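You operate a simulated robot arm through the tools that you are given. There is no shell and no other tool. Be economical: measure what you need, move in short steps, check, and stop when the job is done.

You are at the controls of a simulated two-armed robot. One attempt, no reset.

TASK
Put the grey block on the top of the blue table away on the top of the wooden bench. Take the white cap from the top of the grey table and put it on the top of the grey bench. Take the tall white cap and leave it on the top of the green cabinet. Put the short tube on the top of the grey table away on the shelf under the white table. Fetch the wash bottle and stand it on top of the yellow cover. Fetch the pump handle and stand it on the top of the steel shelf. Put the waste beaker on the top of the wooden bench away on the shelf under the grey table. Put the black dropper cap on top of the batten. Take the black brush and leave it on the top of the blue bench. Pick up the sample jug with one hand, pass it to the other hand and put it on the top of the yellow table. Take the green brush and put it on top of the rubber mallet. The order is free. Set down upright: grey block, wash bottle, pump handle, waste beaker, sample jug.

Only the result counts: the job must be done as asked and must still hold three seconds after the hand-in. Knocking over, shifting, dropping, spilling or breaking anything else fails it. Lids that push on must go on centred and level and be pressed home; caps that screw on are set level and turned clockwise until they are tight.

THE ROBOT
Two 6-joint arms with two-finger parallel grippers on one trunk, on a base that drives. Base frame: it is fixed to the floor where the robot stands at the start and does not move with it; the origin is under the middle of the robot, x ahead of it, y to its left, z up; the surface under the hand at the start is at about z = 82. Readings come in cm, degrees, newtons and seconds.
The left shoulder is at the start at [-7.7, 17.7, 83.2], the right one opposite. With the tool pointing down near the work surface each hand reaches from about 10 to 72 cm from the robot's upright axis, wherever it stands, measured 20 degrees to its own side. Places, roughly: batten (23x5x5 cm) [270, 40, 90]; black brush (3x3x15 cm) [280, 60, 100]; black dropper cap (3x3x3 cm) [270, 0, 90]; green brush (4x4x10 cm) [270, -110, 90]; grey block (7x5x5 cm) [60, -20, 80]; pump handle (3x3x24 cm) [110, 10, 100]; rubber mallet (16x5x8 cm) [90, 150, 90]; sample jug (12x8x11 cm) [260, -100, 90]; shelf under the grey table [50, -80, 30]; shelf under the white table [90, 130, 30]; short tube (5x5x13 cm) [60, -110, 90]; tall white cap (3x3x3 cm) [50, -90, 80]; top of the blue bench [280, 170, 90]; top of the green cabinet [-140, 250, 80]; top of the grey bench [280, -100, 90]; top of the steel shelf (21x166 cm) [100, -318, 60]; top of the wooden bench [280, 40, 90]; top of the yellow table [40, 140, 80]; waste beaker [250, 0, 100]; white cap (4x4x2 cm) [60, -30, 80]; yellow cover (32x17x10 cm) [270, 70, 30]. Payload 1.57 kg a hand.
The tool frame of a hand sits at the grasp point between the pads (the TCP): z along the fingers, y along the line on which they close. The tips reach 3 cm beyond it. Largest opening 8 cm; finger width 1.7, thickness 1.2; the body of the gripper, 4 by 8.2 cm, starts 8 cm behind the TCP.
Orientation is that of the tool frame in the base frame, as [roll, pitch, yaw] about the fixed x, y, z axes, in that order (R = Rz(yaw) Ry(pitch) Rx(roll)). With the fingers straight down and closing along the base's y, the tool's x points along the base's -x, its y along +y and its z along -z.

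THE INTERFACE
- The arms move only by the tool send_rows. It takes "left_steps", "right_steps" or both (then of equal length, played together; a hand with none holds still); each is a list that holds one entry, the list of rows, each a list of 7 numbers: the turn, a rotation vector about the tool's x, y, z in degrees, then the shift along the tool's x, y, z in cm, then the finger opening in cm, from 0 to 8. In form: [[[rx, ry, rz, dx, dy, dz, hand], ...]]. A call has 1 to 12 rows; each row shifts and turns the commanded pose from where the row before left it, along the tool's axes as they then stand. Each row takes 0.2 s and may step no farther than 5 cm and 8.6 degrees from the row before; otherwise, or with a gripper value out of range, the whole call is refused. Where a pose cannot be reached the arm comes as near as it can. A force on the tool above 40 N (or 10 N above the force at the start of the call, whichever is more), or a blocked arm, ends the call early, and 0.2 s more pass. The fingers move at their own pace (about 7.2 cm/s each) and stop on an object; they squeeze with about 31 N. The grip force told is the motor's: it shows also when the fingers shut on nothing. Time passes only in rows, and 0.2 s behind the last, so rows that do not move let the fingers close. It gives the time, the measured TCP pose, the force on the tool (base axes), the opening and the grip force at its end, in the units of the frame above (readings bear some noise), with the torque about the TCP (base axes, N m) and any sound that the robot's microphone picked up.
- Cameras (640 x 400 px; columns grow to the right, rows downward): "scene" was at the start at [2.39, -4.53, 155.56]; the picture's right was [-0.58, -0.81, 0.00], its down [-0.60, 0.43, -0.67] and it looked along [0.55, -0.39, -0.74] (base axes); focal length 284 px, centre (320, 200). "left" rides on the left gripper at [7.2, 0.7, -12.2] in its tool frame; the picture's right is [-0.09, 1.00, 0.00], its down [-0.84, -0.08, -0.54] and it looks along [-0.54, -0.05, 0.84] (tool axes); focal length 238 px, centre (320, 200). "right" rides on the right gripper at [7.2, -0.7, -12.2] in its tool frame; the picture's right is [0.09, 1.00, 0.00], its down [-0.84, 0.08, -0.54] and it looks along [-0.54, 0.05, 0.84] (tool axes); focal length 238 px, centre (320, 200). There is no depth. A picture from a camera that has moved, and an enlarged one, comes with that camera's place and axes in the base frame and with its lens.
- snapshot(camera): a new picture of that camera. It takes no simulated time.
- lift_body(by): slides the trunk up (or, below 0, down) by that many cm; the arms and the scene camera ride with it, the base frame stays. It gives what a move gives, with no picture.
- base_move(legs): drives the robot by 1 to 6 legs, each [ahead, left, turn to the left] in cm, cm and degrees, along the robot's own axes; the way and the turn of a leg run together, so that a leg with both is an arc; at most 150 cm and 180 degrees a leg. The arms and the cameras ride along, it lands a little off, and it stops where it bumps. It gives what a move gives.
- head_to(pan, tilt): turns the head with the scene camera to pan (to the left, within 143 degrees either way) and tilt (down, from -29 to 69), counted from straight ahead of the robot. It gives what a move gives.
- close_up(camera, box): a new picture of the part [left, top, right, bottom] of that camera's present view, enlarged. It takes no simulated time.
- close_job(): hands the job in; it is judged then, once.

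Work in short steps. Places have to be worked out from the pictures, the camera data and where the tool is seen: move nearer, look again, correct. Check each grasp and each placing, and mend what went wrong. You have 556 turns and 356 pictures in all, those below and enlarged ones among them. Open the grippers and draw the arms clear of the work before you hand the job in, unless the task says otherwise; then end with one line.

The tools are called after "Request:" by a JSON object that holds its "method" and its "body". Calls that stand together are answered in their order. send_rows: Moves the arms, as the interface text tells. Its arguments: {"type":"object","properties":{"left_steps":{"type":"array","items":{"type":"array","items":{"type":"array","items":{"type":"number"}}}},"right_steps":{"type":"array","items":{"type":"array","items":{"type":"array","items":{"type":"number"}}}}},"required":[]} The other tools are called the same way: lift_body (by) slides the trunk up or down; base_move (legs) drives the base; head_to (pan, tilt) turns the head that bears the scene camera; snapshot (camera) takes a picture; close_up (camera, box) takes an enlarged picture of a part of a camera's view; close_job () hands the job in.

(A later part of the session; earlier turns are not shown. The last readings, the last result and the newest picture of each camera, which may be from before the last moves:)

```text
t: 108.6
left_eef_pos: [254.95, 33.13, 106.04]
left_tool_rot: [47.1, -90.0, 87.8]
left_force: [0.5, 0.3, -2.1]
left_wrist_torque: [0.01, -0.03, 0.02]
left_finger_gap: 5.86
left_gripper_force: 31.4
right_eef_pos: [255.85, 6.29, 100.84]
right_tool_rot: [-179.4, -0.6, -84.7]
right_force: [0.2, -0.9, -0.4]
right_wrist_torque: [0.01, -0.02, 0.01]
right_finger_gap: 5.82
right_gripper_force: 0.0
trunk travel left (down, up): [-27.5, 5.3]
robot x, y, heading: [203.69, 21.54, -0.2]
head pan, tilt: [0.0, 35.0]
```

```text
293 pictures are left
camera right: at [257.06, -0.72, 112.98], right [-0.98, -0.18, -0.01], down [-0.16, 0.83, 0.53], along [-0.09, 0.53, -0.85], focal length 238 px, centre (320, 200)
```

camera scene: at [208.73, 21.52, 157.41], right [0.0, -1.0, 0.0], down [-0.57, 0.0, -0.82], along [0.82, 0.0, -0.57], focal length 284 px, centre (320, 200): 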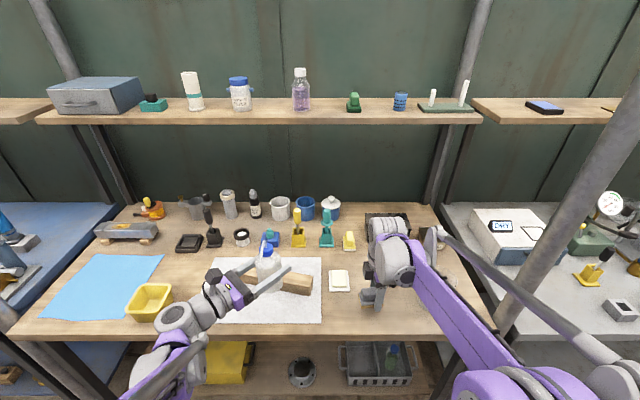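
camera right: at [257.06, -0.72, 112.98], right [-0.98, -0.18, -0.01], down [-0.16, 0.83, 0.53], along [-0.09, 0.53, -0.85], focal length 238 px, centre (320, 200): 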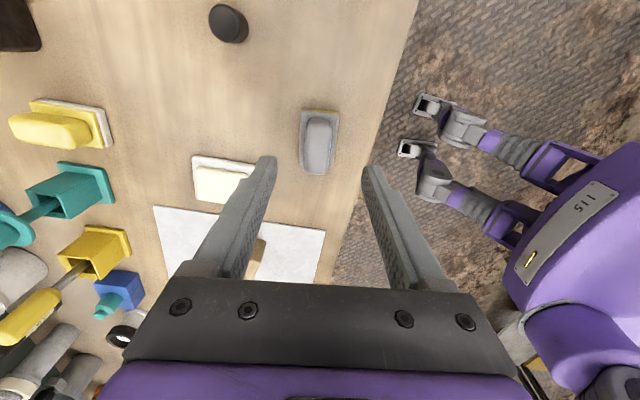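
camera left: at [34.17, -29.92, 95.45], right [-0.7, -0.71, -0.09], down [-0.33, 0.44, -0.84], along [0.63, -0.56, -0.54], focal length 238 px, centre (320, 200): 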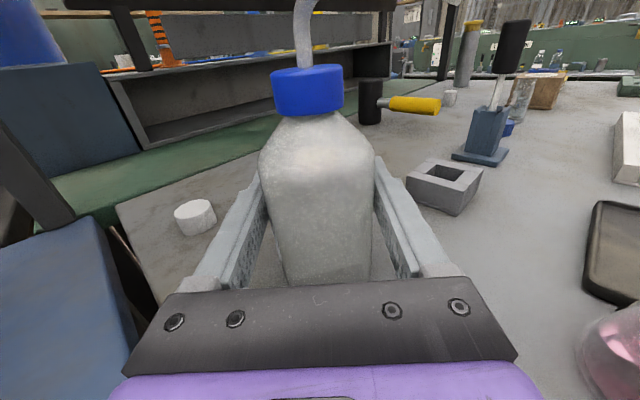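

The block stands upright on the wooden bench. Next the dropper cap with the right hand: rotate so the camera faces the robot.

Request:
{"method": "send_rows", "body": {"right_steps": [[[0, 0, 7.94, 0, 0, 0, 5], [0, 0, 7.94, 0, 0, 0, 5], [0, 0, 7.94, 0, 0, 0, 5], [0, 0, 7.94, 0, 0, 0, 5], [0, 0, 7.94, 0, 0, 0, 5], [0, 0, 7.94, 0, 0, 0, 5], [0, 0, 7.94, 0, 0, 0, 5], [0, 0, 7.94, 0, 0, 0, 5], [0, 0, 7.94, 0, 0, 0, 5], [0, 0, 7.94, 0, 0, 0, 5], [0, 0, 7.94, 0, 0, 0, 5], [0, 0, 7.94, 0, 0, 0, 5]]]}}

Request:
{"method": "send_rows", "body": {"right_steps": [[[0, 0, 0, -4, -2.5, 0, 5], [0, 0, 0, -4, -2.5, 0, 5], [0, 0, 0, -1.6, -2.3, 1, 5]]]}}

Request:
{"method": "snapshot", "body": {"camera": "right"}}

```text
t: 111.2
left_eef_pos: [254.88, 32.99, 106.02]
left_tool_rot: [-161.0, -90.0, -64.1]
left_force: [-0.1, 0.0, -2.2]
left_wrist_torque: [-0.04, -0.02, 0.02]
left_finger_gap: 5.91
left_gripper_force: 31.3
right_eef_pos: [255.87, 6.54, 100.87]
right_tool_rot: [-179.6, 0.6, 179.8]
right_force: [0.4, 0.0, 0.8]
right_wrist_torque: [0.02, 0.0, -0.01]
right_finger_gap: 4.99
right_gripper_force: 0.1
trunk travel left (down, up): [-27.5, 5.3]
robot x, y, heading: [204.44, 21.12, 0.1]
head pan, tilt: [0.0, 35.0]
```

```text
t: 112.0
left_eef_pos: [255.09, 32.86, 106.0]
left_tool_rot: [-163.6, -89.9, -61.2]
left_force: [-0.4, 0.0, -2.7]
left_wrist_torque: [-0.02, -0.03, 0.0]
left_finger_gap: 5.92
left_gripper_force: 30.8
right_eef_pos: [265.39, -0.54, 100.01]
right_tool_rot: [-179.5, 0.6, 179.8]
right_force: [-0.8, -0.7, 0.2]
right_wrist_torque: [0.03, 0.0, 0.01]
right_finger_gap: 5.03
right_gripper_force: 0.0
trunk travel left (down, up): [-27.5, 5.3]
robot x, y, heading: [204.13, 21.74, -0.5]
head pan, tilt: [0.0, 35.0]
```

```text
292 pictures are left
camera right: at [257.99, -1.18, 112.16], right [-0.09, 1.0, -0.01], down [0.83, 0.08, 0.55], along [0.55, 0.04, -0.84], focal length 238 px, centre (320, 200)
```

right: 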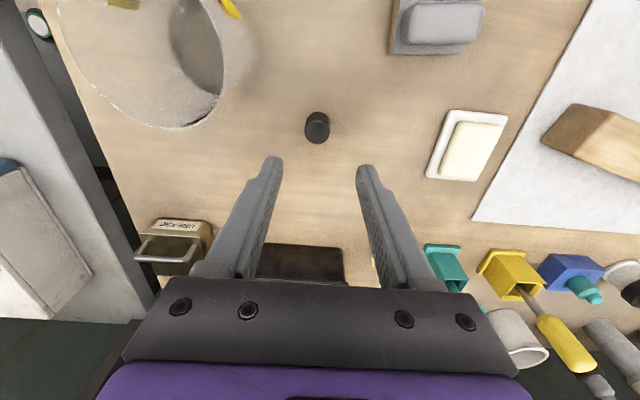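

Cap is right below. Descend to z≈89.3 and grip.

Request:
{"method": "send_rows", "body": {"right_steps": [[[0, 0, 0, 0, -0.45, 4, 5], [0, 0, 0, 0, 0, 4, 5], [0, 0, 0, 0, 0, 2.6, 5], [0, 0, 0, 0, 0, 0, 5]]]}}

Request:
{"method": "snapshot", "body": {"camera": "right"}}

```text
t: 113.0
left_eef_pos: [254.98, 32.88, 106.02]
left_tool_rot: [27.2, -90.0, 107.7]
left_force: [0.3, -0.1, -2.6]
left_wrist_torque: [-0.02, -0.01, -0.03]
left_finger_gap: 5.88
left_gripper_force: 30.9
right_eef_pos: [265.66, -1.48, 89.73]
right_tool_rot: [-179.6, 0.6, 180.0]
right_force: [0.2, -0.4, -0.8]
right_wrist_torque: [-0.01, -0.01, 0.03]
right_finger_gap: 5.01
right_gripper_force: 0.1
trunk travel left (down, up): [-27.5, 5.3]
robot x, y, heading: [203.63, 21.4, -0.2]
head pan, tilt: [0.0, 35.0]
```

```text
291 pictures are left
camera right: at [258.36, -2.08, 101.78], right [-0.09, 1.0, -0.01], down [0.83, 0.08, 0.55], along [0.55, 0.04, -0.84], focal length 238 px, centre (320, 200)
```

right: 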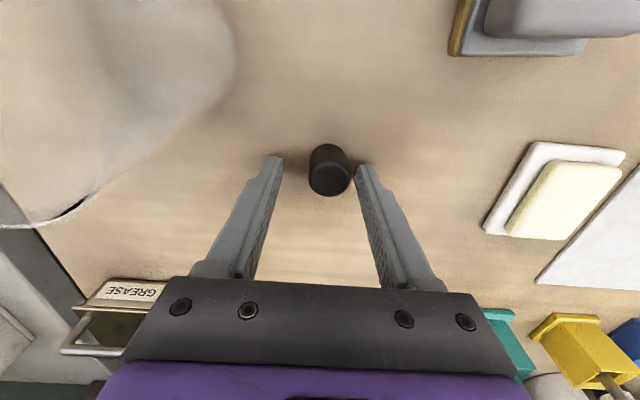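

Shift 0.6 cm toward +y and close.

Request:
{"method": "send_rows", "body": {"right_steps": [[[0, 0, 0, 0.3, 0.6, 0.3, 5], [0, 0, 0, 0, 0, 0, 1], [0, 0, 0, 0, 0, 0, 1], [0, 0, 0, 0, 0, 0, 1], [0, 0, 0, 0, 0, -3, 1], [0, 0, 0, 0, 0, -5, 1], [0, 0, 0, 0, 0, -5, 1]]]}}

Request:
{"method": "snapshot", "body": {"camera": "right"}}

Request:
{"method": "snapshot", "body": {"camera": "scene"}}

```text
t: 114.6
left_eef_pos: [255.03, 33.12, 106.04]
left_tool_rot: [-153.5, -89.9, -71.6]
left_force: [0.1, 0.5, -2.5]
left_wrist_torque: [-0.01, 0.0, 0.0]
left_finger_gap: 5.87
left_gripper_force: 30.9
right_eef_pos: [265.1, -0.57, 102.38]
right_tool_rot: [-179.5, 0.6, -180.0]
right_force: [0.1, -0.8, -0.5]
right_wrist_torque: [0.02, -0.03, 0.02]
right_finger_gap: 2.22
right_gripper_force: 31.0
trunk travel left (down, up): [-27.5, 5.3]
robot x, y, heading: [204.07, 21.15, 0.1]
head pan, tilt: [0.0, 35.0]
```

```text
290 pictures are left
camera right: at [257.87, -1.21, 114.53], right [-0.09, 1.0, -0.01], down [0.83, 0.08, 0.55], along [0.55, 0.04, -0.84], focal length 238 px, centre (320, 200)
```

right: 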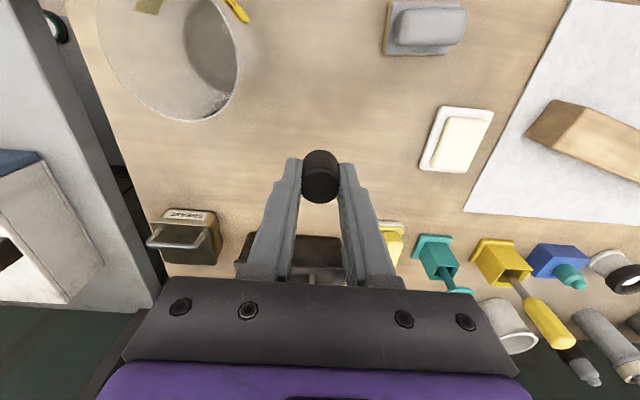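

```text
289 pictures are left
camera scene: at [208.69, 21.54, 157.41], right [0.0, -1.0, 0.0], down [-0.57, 0.0, -0.82], along [0.82, 0.0, -0.57], focal length 284 px, centre (320, 200)
```

scene: 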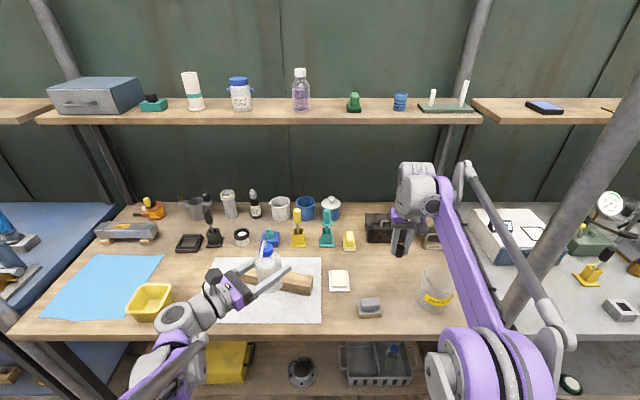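

Cap is gripped. The bottle in the left hand is close to the batten, so I move the left hand 14 cm toward +y first.

Request:
{"method": "send_rows", "body": {"left_steps": [[[0, 0, 0, 0, -3.2, -3.2, 5], [0, 0, 0, 0, -3.2, -3.2, 5], [0, 0, 0, 0, -3.2, -3.2, 5]]], "right_steps": [[[0, 0, 0, 0, 4, 0, 1], [0, 0, 0, 0, 4, 0, 1], [0, 0, 0, 0, 4, 0, 1]]]}}

Request:
{"method": "snapshot", "body": {"camera": "right"}}

Request:
{"method": "snapshot", "body": {"camera": "scene"}}

```text
t: 115.4
left_eef_pos: [254.99, 46.79, 105.86]
left_tool_rot: [90.7, -89.9, 44.3]
left_force: [0.8, -0.4, -2.9]
left_wrist_torque: [0.0, -0.05, -0.01]
left_finger_gap: 5.92
left_gripper_force: 31.6
right_eef_pos: [265.08, 11.28, 102.33]
right_tool_rot: [-179.4, 0.6, -180.0]
right_force: [-0.3, 0.9, -0.4]
right_wrist_torque: [-0.02, 0.01, -0.01]
right_finger_gap: 2.2
right_gripper_force: 31.0
trunk travel left (down, up): [-27.5, 5.3]
robot x, y, heading: [203.83, 21.64, 0.0]
head pan, tilt: [0.0, 35.0]
```

```text
288 pictures are left
camera right: at [257.76, 10.79, 114.48], right [-0.09, 1.0, -0.01], down [0.83, 0.08, 0.55], along [0.55, 0.04, -0.84], focal length 238 px, centre (320, 200)
```

right: 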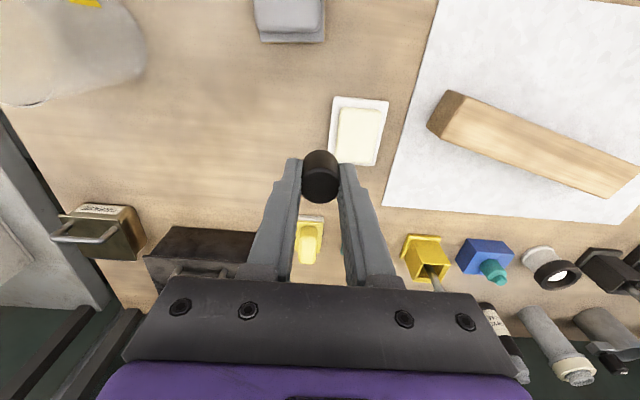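

```text
287 pictures are left
camera scene: at [208.73, 21.78, 157.41], right [0.0, -1.0, 0.0], down [-0.57, 0.0, -0.82], along [0.82, 0.0, -0.57], focal length 284 px, centre (320, 200)
```

scene: 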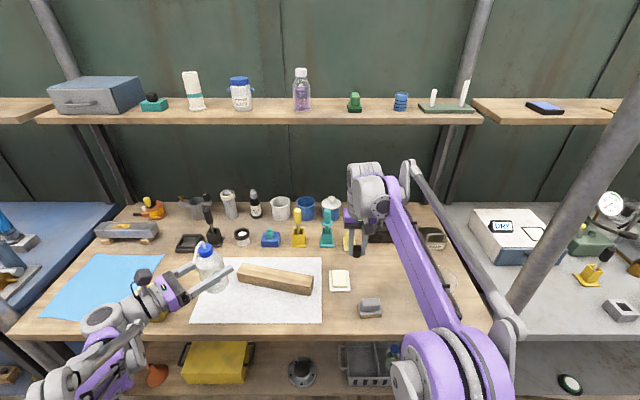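

Batten's top centre line runs from (262.6,23.5) to (267.6,45.5). Move the cap above (264.2,31).

Request:
{"method": "send_rows", "body": {"right_steps": [[[0, 0, 0, 0, 5, 0, 1], [0, 0, 0, 0, 5, 0, 1], [0, 0, 0, 0.4, 4.9, 0, 1], [0, 0, 0, 0.4, 4.5, 0, 1], [0, 0, 0, 0, 0, 4, 1]]]}}

Request:
{"method": "snapshot", "body": {"camera": "right"}}

Request:
{"method": "snapshot", "body": {"camera": "scene"}}

```text
t: 116.6
left_eef_pos: [254.91, 46.47, 106.0]
left_tool_rot: [-152.4, -89.8, -72.6]
left_force: [0.2, -0.3, -2.5]
left_wrist_torque: [-0.03, -0.02, 0.02]
left_finger_gap: 5.91
left_gripper_force: 30.7
right_eef_pos: [263.68, 30.8, 97.72]
right_tool_rot: [-179.6, 0.6, -180.0]
right_force: [-0.6, -0.4, -0.5]
right_wrist_torque: [0.01, 0.0, -0.01]
right_finger_gap: 2.17
right_gripper_force: 31.0
right hand out of reach, approached as far as the arm can: row 4
trunk travel left (down, up): [-27.5, 5.3]
robot x, y, heading: [204.11, 21.75, 0.1]
head pan, tilt: [0.0, 35.0]
```

```text
286 pictures are left
camera right: at [256.47, 30.09, 109.9], right [-0.09, 1.0, -0.01], down [0.83, 0.08, 0.55], along [0.55, 0.04, -0.84], focal length 238 px, centre (320, 200)
```

right: 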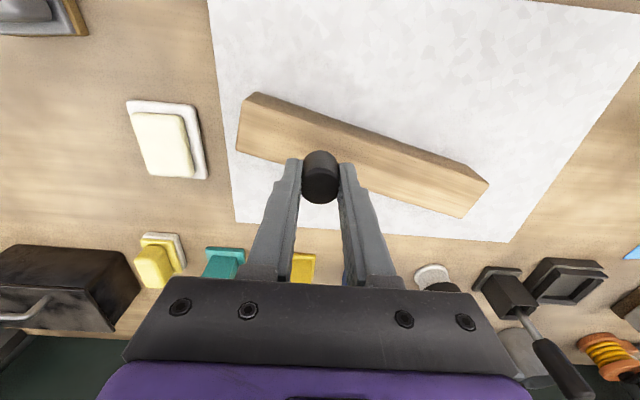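

```text
285 pictures are left
camera scene: at [208.71, 21.41, 157.41], right [0.0, -1.0, 0.0], down [-0.57, 0.0, -0.82], along [0.82, 0.0, -0.57], focal length 284 px, centre (320, 200)
```

scene: 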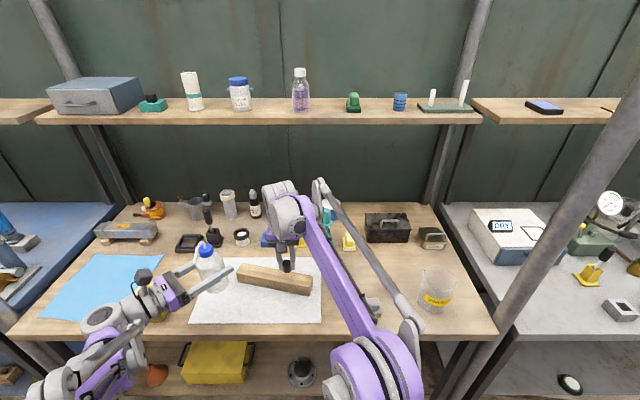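

Request:
{"method": "close_up", "body": {"camera": "right", "box": [210, 70, 510, 240]}}

```text
2.13 times, centred on (360, 155) of right
camera zoom: at [256.47, 30.09, 109.9], right [-0.09, 1.0, -0.01], down [0.83, 0.08, 0.55], along [0.55, 0.04, -0.84], focal length 508 px, centre (235, 296)
```

zoom: 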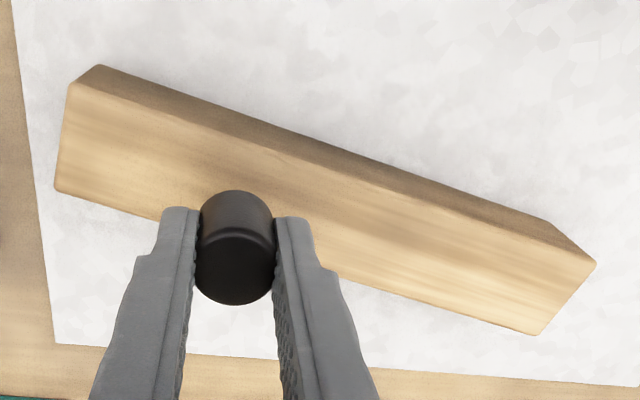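

TCP is directly over the batten's centre line. Descend to contact.

Request:
{"method": "send_rows", "body": {"right_steps": [[[0, 0, 0, -0.2, 0, 2.4, 1], [0, 0, 0, 0, 0, 0.4, 1], [0, 0, 0, 0, 0, 0.3, 1], [0, 0, 0, 0, 0, 0, 1]]]}}

Request:
{"method": "close_up", "body": {"camera": "right", "box": [210, 70, 510, 240]}}

```text
t: 117.6
left_eef_pos: [254.94, 46.55, 105.86]
left_tool_rot: [16.5, -90.0, 118.4]
left_force: [0.3, 0.1, -2.9]
left_wrist_torque: [-0.02, -0.01, -0.04]
left_finger_gap: 5.89
left_gripper_force: 30.6
right_eef_pos: [264.06, 30.65, 94.78]
right_tool_rot: [-179.6, 0.6, 179.9]
right_force: [0.2, 0.9, 0.2]
right_wrist_torque: [0.0, 0.0, -0.01]
right_finger_gap: 2.21
right_gripper_force: 30.8
trunk travel left (down, up): [-27.5, 5.3]
robot x, y, heading: [203.63, 21.64, -0.2]
head pan, tilt: [0.0, 35.0]
```

```text
2.13 times, centred on (360, 155) of right
camera zoom: at [256.75, 29.98, 106.86], right [-0.09, 1.0, -0.01], down [0.83, 0.08, 0.55], along [0.55, 0.04, -0.84], focal length 508 px, centre (235, 296)
```

zoom: 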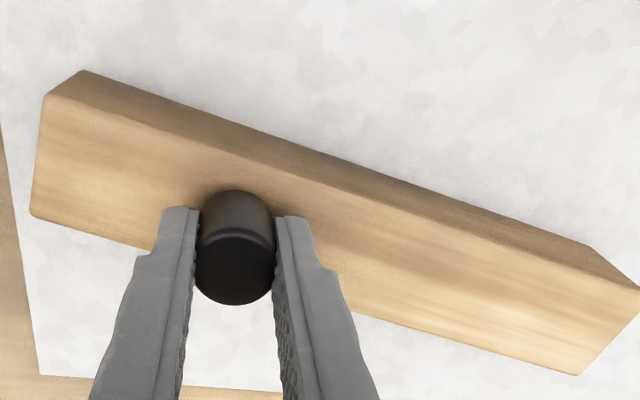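

Cap is centred across the batten. Continue down in small steps to contact.

Request:
{"method": "send_rows", "body": {"right_steps": [[[0, 0, 0, 0, 0, 0.25, 1], [0, 0, 0, 0, 0, 0.25, 1], [0, 0, 0, 0, 0, 0, 1]]]}}

```text
t: 118.4
left_eef_pos: [254.9, 46.53, 106.0]
left_tool_rot: [15.4, -90.0, 119.6]
left_force: [0.0, 0.3, -2.0]
left_wrist_torque: [-0.03, -0.01, -0.02]
left_finger_gap: 5.91
left_gripper_force: 31.0
right_eef_pos: [264.1, 30.52, 94.11]
right_tool_rot: [-179.7, 0.6, 180.0]
right_force: [0.6, -0.2, 1.2]
right_wrist_torque: [0.0, -0.01, 0.02]
right_finger_gap: 2.24
right_gripper_force: 30.8
trunk travel left (down, up): [-27.5, 5.3]
robot x, y, heading: [203.65, 21.48, 0.0]
head pan, tilt: [0.0, 35.0]
```

Request:
{"method": "send_rows", "body": {"right_steps": [[[0, 0, 0, 0, 0, 0.2, 1], [0, 0, 0, 0, 0, 0.2, 1], [0, 0, 0, 0, 0, 0.2, 1], [0, 0, 0, 0, 0, 0, 1]]]}}

```text
t: 119.4
left_eef_pos: [254.8, 46.57, 106.01]
left_tool_rot: [-110.2, -89.9, -114.9]
left_force: [-0.8, 0.2, -1.6]
left_wrist_torque: [-0.02, -0.01, 0.02]
left_finger_gap: 5.87
left_gripper_force: 31.1
right_eef_pos: [264.09, 30.57, 93.83]
right_tool_rot: [-179.6, 0.8, 179.9]
right_force: [-0.4, -0.8, 22.8]
right_wrist_torque: [0.2, 0.13, -0.07]
right_finger_gap: 2.22
right_gripper_force: 31.0
trunk travel left (down, up): [-27.5, 5.3]
robot x, y, heading: [204.15, 21.63, -0.1]
head pan, tilt: [0.0, 35.0]
stopped in row 4 (right hand): the force on the tool passed its limit at 42 N (the readings are from after the stop); the commanded pose is now the measured one
```

Contact. Release and lift.

Request:
{"method": "send_rows", "body": {"right_steps": [[[0, 0, 0, 0, 0, -0.2, 3], [0, 0, 0, 0, 0, 0, 4], [0, 0, 0, 0, 0, 0, 4], [0, 0, 0, 0, 0, -3, 4], [0, 0, 0, 0, 0, -4, 4], [0, 0, 0, 0, -4, -3, 4], [0, 0, 0, 0, -5, 0, 4]]]}}

Request:
{"method": "snapshot", "body": {"camera": "right"}}

Request:
{"method": "close_up", "body": {"camera": "scene", "box": [80, 180, 400, 380]}}

```text
t: 121.0
left_eef_pos: [254.92, 46.44, 106.09]
left_tool_rot: [-140.3, -89.9, -84.8]
left_force: [-0.4, 0.3, -2.7]
left_wrist_torque: [0.0, 0.03, 0.0]
left_finger_gap: 5.86
left_gripper_force: 31.6
right_eef_pos: [264.16, 21.67, 103.95]
right_tool_rot: [-179.7, 0.5, -180.0]
right_force: [0.2, 1.2, -0.4]
right_wrist_torque: [-0.01, -0.01, 0.0]
right_finger_gap: 4.0
right_gripper_force: 0.1
trunk travel left (down, up): [-27.5, 5.3]
robot x, y, heading: [204.22, 21.73, -0.1]
head pan, tilt: [0.0, 35.0]
```

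```text
282 pictures are left
camera right: at [256.92, 21.07, 115.99], right [-0.09, 1.0, -0.01], down [0.83, 0.08, 0.55], along [0.55, 0.05, -0.83], focal length 238 px, centre (320, 200)
```

right: 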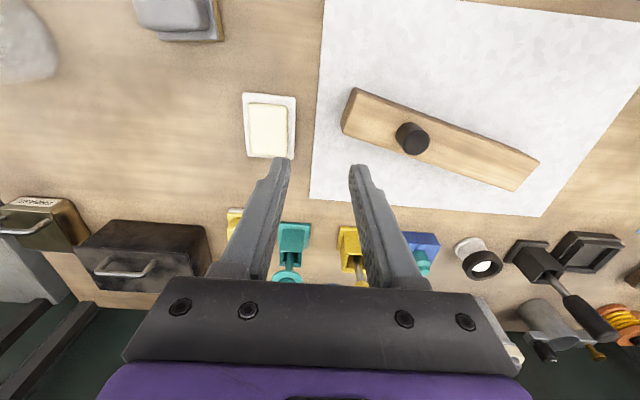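

```text
2.00 times, centred on (240, 280) of scene
camera zoom: at [208.68, 21.4, 157.41], right [0.0, -1.0, 0.0], down [-0.57, 0.0, -0.82], along [0.82, 0.0, -0.57], focal length 568 px, centre (480, 40)
```

zoom: 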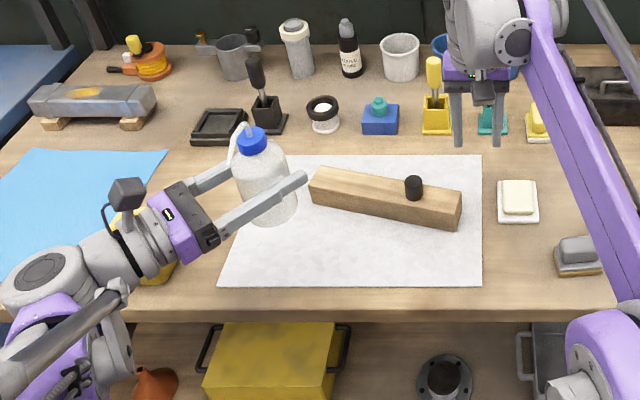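

The cap stands on the batten. Now the bottle: I back the base away and left, tuck the right hand, then lower the trunk.

Request:
{"method": "base_move", "body": {"legs": [[-38, 0, 0], [0, 27, 0]]}}

Request:
{"method": "send_rows", "body": {"right_steps": [[[0, 0, 0, 3, -3, -2.5, 4], [0, 0, 0, 3, -3, -2.5, 4], [0, 0, 0, 3, -3, -2.5, 4], [0, 0, 0, 3, -3, -2.5, 4], [0, 0, 0, 3, -3, -2.5, 4], [0, 0, 0, 3, -3, -2.5, 4], [0, 0, 0, 3, -3, -2.5, 4], [0, 0, 0, 3, -3, -2.5, 4]]], "left_steps": [[[5.6, 0, 0, 0, 0, 0, 5], [5.6, 0, 0, 0, 0, 0, 5], [5.6, 0, 0, 0, 0, 0, 5], [5.6, 0, 0, 0, 0, 0, 5], [5.6, 0, 0, 0, 0, 0, 5], [5.6, 0, 0, 0, 0, 0, 5], [5.6, 0, 0, 0, 0, 0, 5], [5.6, 0, 0, 0, 0, 0, 5]]]}}

Request:
{"method": "snapshot", "body": {"camera": "scene"}}

```text
t: 125.9
left_eef_pos: [218.21, 73.66, 106.13]
left_tool_rot: [-168.8, -90.0, -55.9]
left_force: [-0.1, 0.2, -1.5]
left_wrist_torque: [-0.01, -0.02, 0.02]
left_finger_gap: 5.87
left_gripper_force: 31.4
right_eef_pos: [227.67, 49.02, 103.9]
right_tool_rot: [-179.6, 0.6, -179.6]
right_force: [-0.4, -0.2, 0.3]
right_wrist_torque: [-0.03, 0.02, -0.01]
right_finger_gap: 4.0
right_gripper_force: 0.2
trunk travel left (down, up): [-27.5, 5.3]
robot x, y, heading: [167.32, 48.25, 0.6]
head pan, tilt: [0.0, 35.0]
```

```text
t: 127.7
left_eef_pos: [217.99, 73.75, 106.06]
left_tool_rot: [-92.5, -90.0, -87.0]
left_force: [-0.3, -0.4, -2.8]
left_wrist_torque: [-0.03, -0.03, -0.01]
left_finger_gap: 5.89
left_gripper_force: 30.7
right_eef_pos: [203.41, 24.81, 123.65]
right_tool_rot: [-179.6, 0.7, -179.6]
right_force: [-1.5, -0.6, 0.9]
right_wrist_torque: [-0.03, -0.04, 0.01]
right_finger_gap: 4.01
right_gripper_force: 0.1
trunk travel left (down, up): [-27.5, 5.3]
robot x, y, heading: [167.6, 48.01, 0.6]
head pan, tilt: [0.0, 35.0]
```

```text
280 pictures are left
camera scene: at [171.92, 48.25, 157.41], right [0.01, -1.0, 0.0], down [-0.57, 0.0, -0.82], along [0.82, 0.01, -0.57], focal length 284 px, centre (320, 200)
```

scene: 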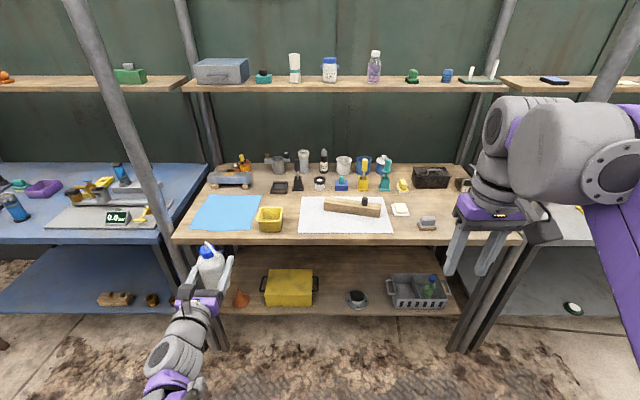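

Request:
{"method": "close_up", "body": {"camera": "scene", "box": [210, 240, 370, 340]}}

Request:
{"method": "lift_body", "body": {"by": -27}}

```text
4.00 times, centred on (290, 290) of scene
camera zoom: at [171.92, 48.25, 157.41], right [0.01, -1.0, 0.0], down [-0.57, 0.0, -0.82], along [0.82, 0.01, -0.57], focal length 1136 px, centre (440, -160)
```

zoom: 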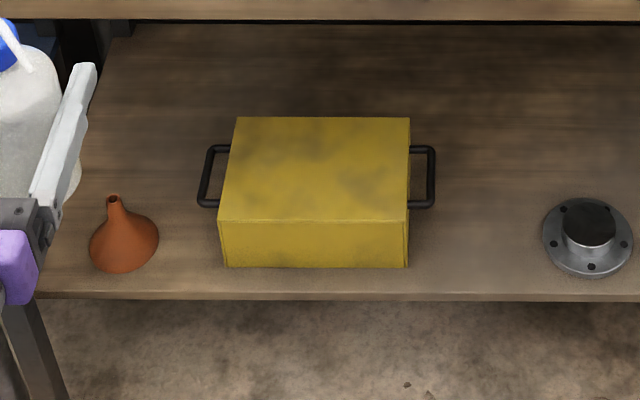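

```text
t: 130.4
left_eef_pos: [218.14, 73.68, 78.89]
left_tool_rot: [-112.2, -89.9, -67.6]
left_force: [-0.4, 1.0, -1.8]
left_wrist_torque: [-0.01, -0.04, 0.0]
left_finger_gap: 5.9
left_gripper_force: 30.9
right_eef_pos: [203.47, 24.97, 96.85]
right_tool_rot: [-179.6, 0.7, -179.6]
right_force: [0.1, -0.6, 0.0]
right_wrist_torque: [-0.02, -0.01, 0.0]
right_finger_gap: 4.02
right_gripper_force: 0.2
trunk travel left (down, up): [-0.5, 32.3]
robot x, y, heading: [167.52, 48.01, 0.2]
head pan, tilt: [0.0, 35.0]
```

Cover top spans x 263–280, y 54–78, z≈35. Lower the left hand to z≈46 in front of the bench and align at y=66.

Request:
{"method": "send_rows", "body": {"left_steps": [[[0, 0, 0, -4.2, 0, 0, 5], [0, 0, 0, -4.2, 1, 0, 5], [0, 0, 0, -4.2, 1, 0, 5], [0, 0, 0, -4.2, 1, 0, 5], [0, 0, 0, -4.2, 1, 0, 5], [0, 0, 0, -4.2, 1.2, 0, 5], [0, 0, 0, -4.2, 1.2, 0, 5], [0, 0, 0, -3.6, 1.2, 0, 5]]]}}

Request:
{"method": "snapshot", "body": {"camera": "left"}}

Request:
{"method": "snapshot", "body": {"camera": "scene"}}

```text
t: 132.2
left_eef_pos: [225.03, 68.47, 49.67]
left_tool_rot: [-168.0, -89.9, -12.7]
left_force: [0.1, 0.5, -1.9]
left_wrist_torque: [-0.04, 0.02, -0.01]
left_finger_gap: 5.88
left_gripper_force: 31.0
left hand out of reach, approached as far as the arm can: row 5, 6, 7, 8
right_eef_pos: [203.47, 24.86, 96.85]
right_tool_rot: [-179.6, 0.6, -179.6]
right_force: [-0.5, 0.0, -0.6]
right_wrist_torque: [0.02, -0.02, 0.0]
right_finger_gap: 3.99
right_gripper_force: 0.1
trunk travel left (down, up): [-0.5, 32.3]
robot x, y, heading: [167.4, 48.32, 0.4]
head pan, tilt: [0.0, 35.0]
```

```text
278 pictures are left
camera left: at [212.85, 67.79, 56.92], right [-0.01, -1.0, -0.09], down [-0.54, 0.08, -0.83], along [0.84, 0.04, -0.54], focal length 238 px, centre (320, 200)
```

left: 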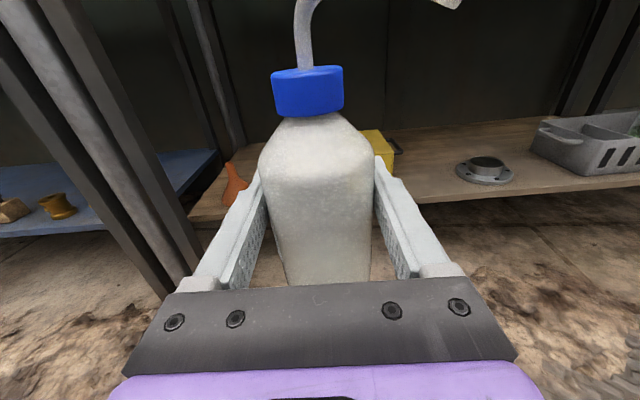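

```text
277 pictures are left
camera scene: at [177.15, 48.36, 129.94], right [0.01, -1.0, 0.0], down [-0.57, 0.0, -0.82], along [0.82, 0.0, -0.57], focal length 284 px, centre (320, 200)
```

scene: 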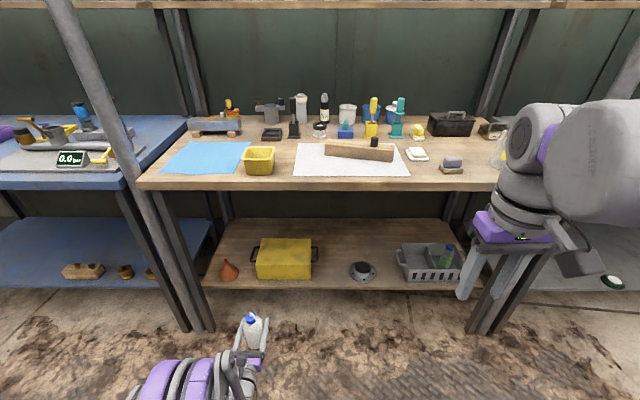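

The arm folds too tightly here; z≈49.7 is low enough. Shift 2.5 cm in y and drive the base forward 28 cm.

Request:
{"method": "send_rows", "body": {"left_steps": [[[0, 0, 0, 0, 2, 1, 5]]]}}

Request:
{"method": "base_move", "body": {"legs": [[28, 0, 0]]}}

Request:
{"method": "snapshot", "body": {"camera": "left"}}

Request:
{"method": "snapshot", "body": {"camera": "scene"}}

```text
t: 132.6
left_eef_pos: [225.79, 68.03, 49.78]
left_tool_rot: [-168.4, -89.9, -12.3]
left_force: [-0.2, 0.0, -2.4]
left_wrist_torque: [-0.02, -0.03, 0.02]
left_finger_gap: 5.9
left_gripper_force: 31.3
left hand out of reach, approached as far as the arm can: row 1
right_eef_pos: [203.55, 24.91, 96.86]
right_tool_rot: [-179.6, 0.6, -179.5]
right_force: [0.5, -0.5, 1.3]
right_wrist_torque: [0.02, -0.02, 0.03]
right_finger_gap: 4.01
right_gripper_force: 0.0
trunk travel left (down, up): [-0.5, 32.3]
robot x, y, heading: [167.28, 48.45, 0.3]
head pan, tilt: [0.0, 35.0]
```

```text
t: 134.5
left_eef_pos: [252.88, 68.76, 49.67]
left_tool_rot: [-172.0, -89.7, -8.4]
left_force: [-0.8, 0.7, -2.7]
left_wrist_torque: [0.0, 0.0, 0.03]
left_finger_gap: 5.89
left_gripper_force: 31.0
right_eef_pos: [230.93, 25.41, 96.8]
right_tool_rot: [-179.7, 0.6, -179.2]
right_force: [0.6, -0.1, -0.3]
right_wrist_torque: [0.03, 0.03, 0.02]
right_finger_gap: 3.98
right_gripper_force: 0.0
trunk travel left (down, up): [-0.5, 32.3]
robot x, y, heading: [194.33, 48.47, 0.5]
head pan, tilt: [0.0, 35.0]
```

```text
276 pictures are left
camera left: at [240.63, 68.1, 57.07], right [-0.01, -1.0, -0.09], down [-0.55, 0.08, -0.83], along [0.84, 0.04, -0.54], focal length 238 px, centre (320, 200)
```

left: 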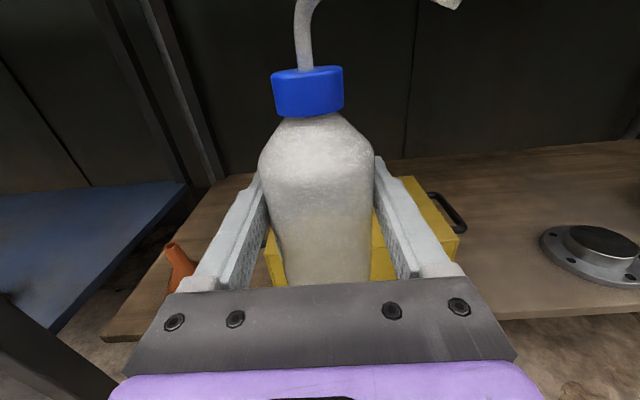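

```text
275 pictures are left
camera scene: at [204.26, 48.66, 129.94], right [0.01, -1.0, 0.0], down [-0.57, -0.01, -0.82], along [0.82, 0.01, -0.57], focal length 284 px, centre (320, 200)
```

scene: 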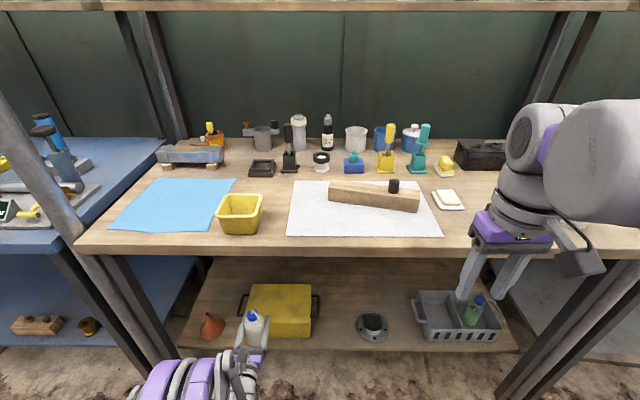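

Extend the left hand under the bench in steps.

Request:
{"method": "send_rows", "body": {"left_steps": [[[0, 0, 0, 0, 0, 4, 5], [0, 0, 0, 0, 0, 4, 5], [0, 0, 0, 0, 0, 4, 5]]]}}

```text
t: 135.3
left_eef_pos: [264.85, 68.87, 49.75]
left_tool_rot: [-173.2, -89.7, -7.8]
left_force: [-0.5, -0.1, -2.6]
left_wrist_torque: [-0.01, -0.02, 0.01]
left_finger_gap: 5.89
left_gripper_force: 31.2
right_eef_pos: [230.9, 25.28, 96.84]
right_tool_rot: [-179.7, 0.7, -179.3]
right_force: [-0.4, 0.3, -0.2]
right_wrist_torque: [-0.02, 0.03, -0.03]
right_finger_gap: 4.01
right_gripper_force: 0.1
trunk travel left (down, up): [-0.5, 32.3]
robot x, y, heading: [194.2, 48.66, 0.9]
head pan, tilt: [0.0, 35.0]
```

Now to x≈269.7, y≈66, then lower to z≈42.

Request:
{"method": "send_rows", "body": {"left_steps": [[[0, 0, 0, 0, 1.4, 2.4, 5], [0, 0, 0, 0, 1.4, 2.4, 5], [0, 0, 0, -3, 0, 0, 5], [0, 0, 0, -3, 0, 0, 5], [0, 0, 0, -1.2, 0, 0, 5], [0, 0, 0, 0, 0, 0, 5]]]}}

Request:
{"method": "snapshot", "body": {"camera": "left"}}

Request:
{"method": "close_up", "body": {"camera": "scene", "box": [180, 240, 380, 365]}}

```text
t: 136.7
left_eef_pos: [269.49, 68.78, 42.75]
left_tool_rot: [-174.9, -89.7, -6.2]
left_force: [-0.3, -0.8, -2.3]
left_wrist_torque: [0.03, -0.01, -0.04]
left_finger_gap: 5.88
left_gripper_force: 31.0
left hand out of reach, approached as far as the arm can: row 1, 2, 3
right_eef_pos: [230.83, 25.42, 96.73]
right_tool_rot: [-179.5, 0.6, -179.2]
right_force: [0.6, 0.4, 0.2]
right_wrist_torque: [0.03, -0.02, -0.02]
right_finger_gap: 4.02
right_gripper_force: 0.1
trunk travel left (down, up): [-0.5, 32.3]
robot x, y, heading: [194.57, 48.55, 0.8]
head pan, tilt: [0.0, 35.0]
```

```text
274 pictures are left
camera left: at [257.25, 68.3, 50.05], right [-0.02, -1.0, -0.09], down [-0.55, 0.09, -0.83], along [0.84, 0.03, -0.55], focal length 238 px, centre (320, 200)
```

left: 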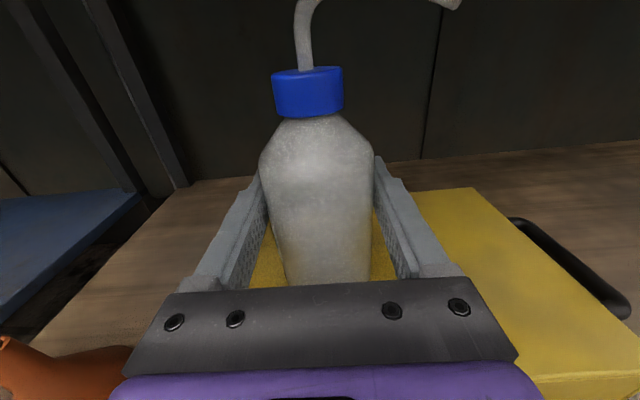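

```text
3.20 times, centred on (280, 302) of scene
camera zoom: at [204.22, 48.66, 129.94], right [0.01, -1.0, 0.0], down [-0.57, -0.01, -0.82], along [0.82, 0.01, -0.57], focal length 909 px, centre (448, -128)
```

zoom: 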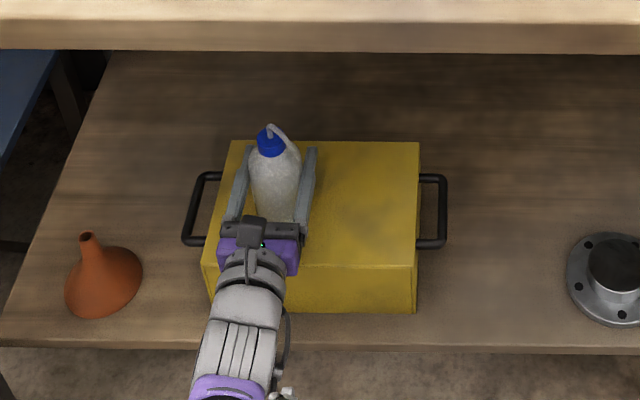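

Bottle is over the cover with good margins. Lower gently until it rests.

Request:
{"method": "send_rows", "body": {"left_steps": [[[0, 0, 0, -0.6, 0, 0, 5], [0, 0, 0, -0.4, 0, 0, 5], [0, 0, 0, -0.3, 0, 0, 5], [0, 0, 0, -0.3, 0, 0, 5], [0, 0, 0, 0, 0, 0, 5]]]}}

```text
t: 137.9
left_eef_pos: [269.36, 68.83, 41.22]
left_tool_rot: [-154.4, -89.8, -26.7]
left_force: [4.4, 6.6, 25.6]
left_wrist_torque: [0.2, -0.13, 0.01]
left_finger_gap: 5.92
left_gripper_force: 30.9
right_eef_pos: [230.61, 25.22, 96.83]
right_tool_rot: [-179.6, 0.8, -179.1]
right_force: [-0.3, 0.5, -0.1]
right_wrist_torque: [-0.01, -0.02, 0.01]
right_finger_gap: 3.98
right_gripper_force: 0.0
trunk travel left (down, up): [-0.5, 32.3]
robot x, y, heading: [194.49, 48.35, 0.8]
head pan, tilt: [0.0, 35.0]
```

Contact felt. Ease 0.2 cm, open, and withdraw.

Request:
{"method": "send_rows", "body": {"left_steps": [[[0, 0, 0, 0.3, 0, 0, 5], [0, 0, 0, 0, 0, 0, 6.5], [0, 0, 0, 0, 0, 0, 8], [0, 0, 0, 0, 0, 0, 8], [0, 0, 0, 0, 0, -2, 8], [0, 0, 0, 0, 0, -4, 8], [0, 0, 0, 0, 0, -4, 8]]]}}

Request:
{"method": "snapshot", "body": {"camera": "left"}}

```text
t: 139.5
left_eef_pos: [259.34, 68.57, 41.22]
left_tool_rot: [-173.7, -89.5, -7.3]
left_force: [0.5, 0.1, -0.4]
left_wrist_torque: [-0.04, -0.02, 0.02]
left_finger_gap: 7.99
left_gripper_force: 0.0
right_eef_pos: [230.83, 25.39, 96.72]
right_tool_rot: [-179.6, 0.7, -179.1]
right_force: [-0.4, 0.5, 0.7]
right_wrist_torque: [-0.02, 0.01, 0.02]
right_finger_gap: 4.0
right_gripper_force: 0.1
trunk travel left (down, up): [-0.5, 32.3]
robot x, y, heading: [194.43, 48.71, 0.7]
head pan, tilt: [0.0, 35.0]
```

```text
272 pictures are left
camera left: at [247.08, 68.13, 48.54], right [-0.02, -1.0, -0.09], down [-0.55, 0.09, -0.83], along [0.84, 0.04, -0.54], focal length 238 px, centre (320, 200)
```

left: 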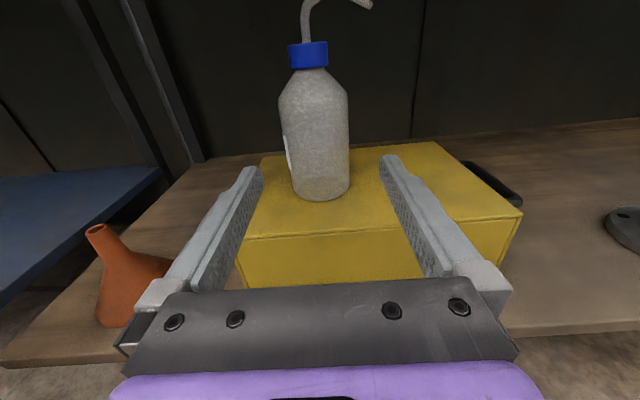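

The bottle stands on the cover. Back the base straight out 38 cm, then raise the trunk.

Request:
{"method": "base_move", "body": {"legs": [[-36, 0, -0.7]]}}

Request:
{"method": "lift_body", "body": {"by": 27}}

Request:
{"method": "snapshot", "body": {"camera": "scene"}}

```text
t: 141.8
left_eef_pos: [224.31, 67.36, 41.21]
left_tool_rot: [-172.4, -89.6, -9.3]
left_force: [-0.2, -0.7, -0.4]
left_wrist_torque: [0.0, 0.01, 0.02]
left_finger_gap: 8.0
left_gripper_force: 0.2
right_eef_pos: [194.94, 24.66, 96.73]
right_tool_rot: [-179.6, 0.7, 179.8]
right_force: [-0.7, 0.4, 0.5]
right_wrist_torque: [0.01, -0.02, 0.02]
right_finger_gap: 3.98
right_gripper_force: 0.1
trunk travel left (down, up): [-0.5, 32.3]
robot x, y, heading: [159.2, 48.42, -0.5]
head pan, tilt: [0.0, 35.0]
```

```text
t: 144.6
left_eef_pos: [224.2, 67.41, 68.21]
left_tool_rot: [-178.3, -89.7, -3.7]
left_force: [0.6, 0.4, -0.2]
left_wrist_torque: [0.0, -0.05, -0.02]
left_finger_gap: 8.02
left_gripper_force: 0.0
right_eef_pos: [194.9, 24.57, 123.8]
right_tool_rot: [-179.6, 0.6, 179.8]
right_force: [1.0, 0.1, 0.2]
right_wrist_torque: [-0.02, -0.02, -0.03]
right_finger_gap: 3.98
right_gripper_force: 0.0
trunk travel left (down, up): [-27.5, 5.3]
robot x, y, heading: [158.72, 48.46, -0.3]
head pan, tilt: [0.0, 35.0]
```

```text
271 pictures are left
camera scene: at [163.74, 48.41, 157.4], right [-0.01, -1.0, 0.0], down [-0.57, 0.0, -0.82], along [0.82, -0.01, -0.57], focal length 284 px, centre (320, 200)
```

scene: 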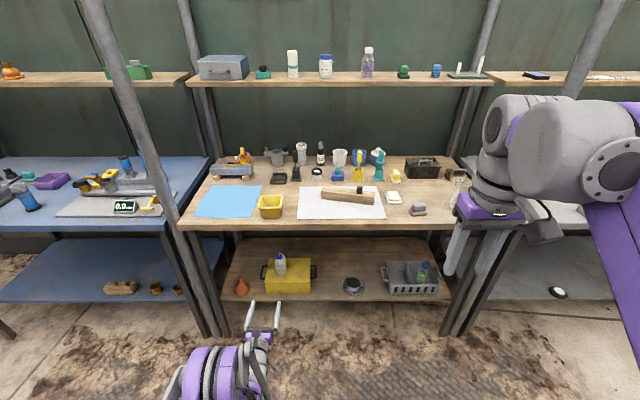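

Next the black brush at ≈(285,60). Raise the left hand to z≈102 and shift the base right 7 cm and forward.

Request:
{"method": "send_rows", "body": {"left_steps": [[[0, 0, 0, 4.4, 0, 0, 8], [0, 0, 0, 4.4, 0, 0, 8], [0, 0, 0, 4.4, 0, 0, 8], [0, 0, 0, 4.4, 0, 0, 8], [0, 0, 0, 4.4, 0, 0, 8], [0, 0, 0, 4.4, 0, 0, 8], [0, 0, 0, 4.4, 0, 0, 8], [0, 0, 0, 3.2, 0, 0, 8]]]}}

Request:
{"method": "base_move", "body": {"legs": [[0, -8, 0.4], [32, 0, 0]]}}

Request:
{"method": "snapshot", "body": {"camera": "left"}}

Request:
{"method": "snapshot", "body": {"camera": "scene"}}

```text
t: 146.4
left_eef_pos: [224.51, 67.36, 102.33]
left_tool_rot: [-171.6, -89.7, -10.2]
left_force: [-1.0, -1.0, 0.4]
left_wrist_torque: [0.0, 0.05, -0.03]
left_finger_gap: 7.99
left_gripper_force: 0.1
right_eef_pos: [195.07, 24.63, 123.78]
right_tool_rot: [-179.6, 0.8, 179.7]
right_force: [-0.8, -1.2, -1.3]
right_wrist_torque: [-0.02, 0.01, 0.03]
right_finger_gap: 4.0
right_gripper_force: 0.0
trunk travel left (down, up): [-27.5, 5.3]
robot x, y, heading: [158.97, 48.29, -0.3]
head pan, tilt: [0.0, 35.0]
```

```text
t: 149.5
left_eef_pos: [255.68, 60.02, 102.26]
left_tool_rot: [-173.5, -89.7, -7.8]
left_force: [-0.1, 0.5, 0.0]
left_wrist_torque: [-0.01, -0.03, -0.02]
left_finger_gap: 7.98
left_gripper_force: 0.0
right_eef_pos: [226.44, 16.87, 123.81]
right_tool_rot: [-179.6, 0.6, -179.7]
right_force: [-0.2, -0.5, 0.3]
right_wrist_torque: [-0.03, -0.01, 0.02]
right_finger_gap: 4.03
right_gripper_force: 0.1
trunk travel left (down, up): [-27.5, 5.3]
robot x, y, heading: [190.3, 40.12, 0.2]
head pan, tilt: [0.0, 35.0]
```

```text
270 pictures are left
camera left: at [243.55, 59.49, 109.58], right [-0.02, -1.0, -0.09], down [-0.54, 0.09, -0.83], along [0.84, 0.03, -0.54], focal length 238 px, centre (320, 200)
```

left: 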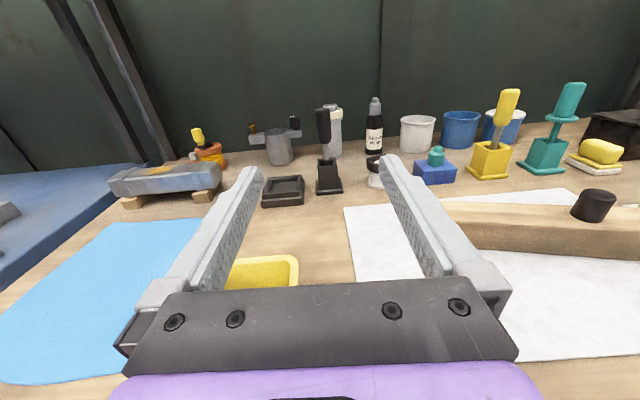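

```text
269 pictures are left
camera scene: at [195.11, 40.35, 157.4], right [0.0, -1.0, 0.0], down [-0.57, 0.0, -0.82], along [0.82, 0.0, -0.57], focal length 284 px, centre (320, 200)
```

scene: 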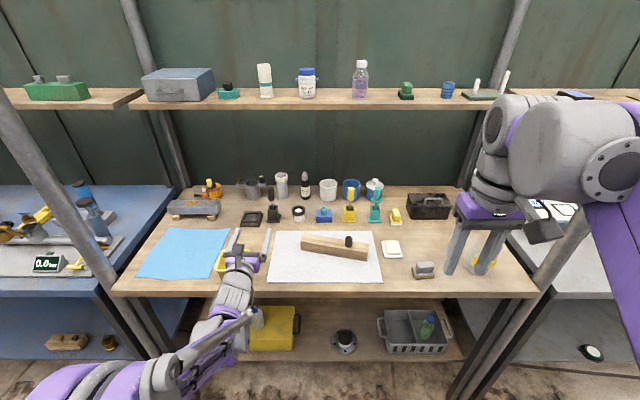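

Brush handle spans z 93–101 at ≈(283.7,59). Lower to z≈97.5 and drive 14 cm forward, then look.

Request:
{"method": "send_rows", "body": {"left_steps": [[[0, 0, 0, -2.4, 0, 0, 6], [0, 0, 0, -2.2, 0, 0, 6]]]}}

Request:
{"method": "base_move", "body": {"legs": [[14, 0, 0]]}}

Request:
{"method": "snapshot", "body": {"camera": "left"}}

```text
t: 150.1
left_eef_pos: [255.52, 59.86, 97.38]
left_tool_rot: [-170.5, -89.6, -10.7]
left_force: [0.3, -0.4, -0.1]
left_wrist_torque: [0.0, -0.02, -0.01]
left_finger_gap: 6.02
left_gripper_force: 0.0
right_eef_pos: [226.71, 16.78, 123.8]
right_tool_rot: [-179.6, 0.6, -179.7]
right_force: [-0.5, 0.0, 0.1]
right_wrist_torque: [-0.01, 0.01, -0.02]
right_finger_gap: 3.98
right_gripper_force: 0.0
trunk travel left (down, up): [-27.5, 5.3]
robot x, y, heading: [190.39, 40.37, 0.4]
head pan, tilt: [0.0, 35.0]
```

```text
t: 151.4
left_eef_pos: [269.35, 59.62, 97.66]
left_tool_rot: [-172.9, -89.7, -8.7]
left_force: [0.2, 0.4, 0.1]
left_wrist_torque: [0.01, -0.02, -0.02]
left_finger_gap: 5.99
left_gripper_force: 0.0
right_eef_pos: [240.23, 16.76, 123.65]
right_tool_rot: [-179.6, 0.7, -179.8]
right_force: [-0.5, -0.1, -1.2]
right_wrist_torque: [-0.02, -0.01, 0.01]
right_finger_gap: 3.99
right_gripper_force: 0.1
trunk travel left (down, up): [-27.5, 5.3]
robot x, y, heading: [204.14, 40.13, 0.0]
head pan, tilt: [0.0, 35.0]
```

```text
268 pictures are left
camera left: at [257.25, 59.23, 104.8], right [-0.03, -1.0, -0.09], down [-0.54, 0.09, -0.83], along [0.84, 0.03, -0.54], focal length 238 px, centre (320, 200)
```

left: 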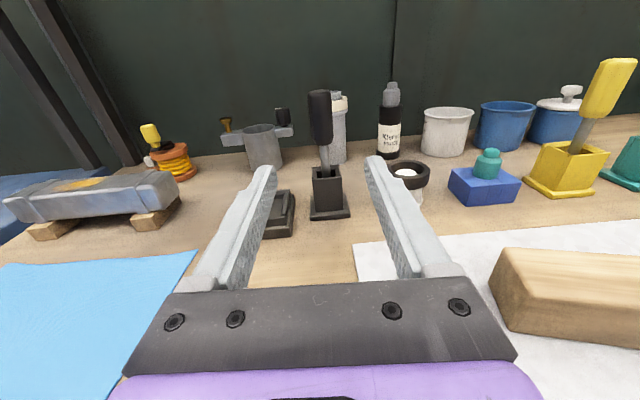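

Aligned. Advance 12.3 cm to take the handle with the finger tips.

Request:
{"method": "send_rows", "body": {"left_steps": [[[0, 0, 0, 0.3, 0.1, 4, 6], [0, 0, 0, 0, 0, 4, 6], [0, 0, 0, 0, 0, 3, 6], [0, 0, 0, 0, 0, 1.2, 6], [0, 0, 0, 0, 0, 0, 6]]]}}

Request:
{"method": "snapshot", "body": {"camera": "left"}}

```text
t: 152.6
left_eef_pos: [281.82, 59.06, 97.68]
left_tool_rot: [-175.8, -89.7, -5.7]
left_force: [-0.6, 0.2, 1.2]
left_wrist_torque: [0.0, 0.02, 0.0]
left_finger_gap: 6.0
left_gripper_force: 0.1
right_eef_pos: [240.38, 16.7, 123.77]
right_tool_rot: [-179.6, 0.6, -179.9]
right_force: [0.1, 0.4, 0.2]
right_wrist_torque: [0.0, 0.01, 0.02]
right_finger_gap: 4.0
right_gripper_force: 0.1
trunk travel left (down, up): [-27.5, 5.3]
robot x, y, heading: [204.44, 39.99, -0.2]
head pan, tilt: [0.0, 35.0]
```

```text
267 pictures are left
camera left: at [269.59, 58.73, 105.0], right [-0.03, -1.0, -0.09], down [-0.54, 0.09, -0.83], along [0.84, 0.03, -0.54], focal length 238 px, centre (320, 200)
```

left: 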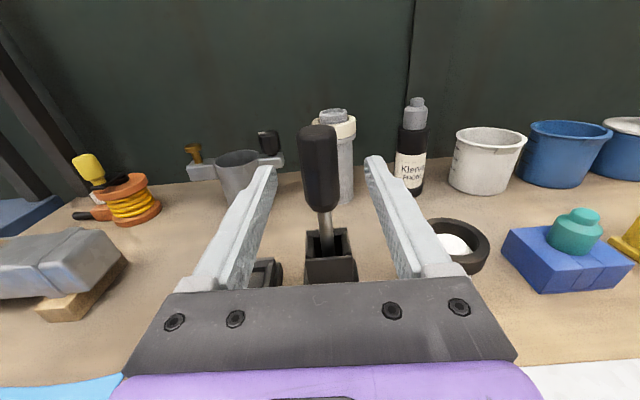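

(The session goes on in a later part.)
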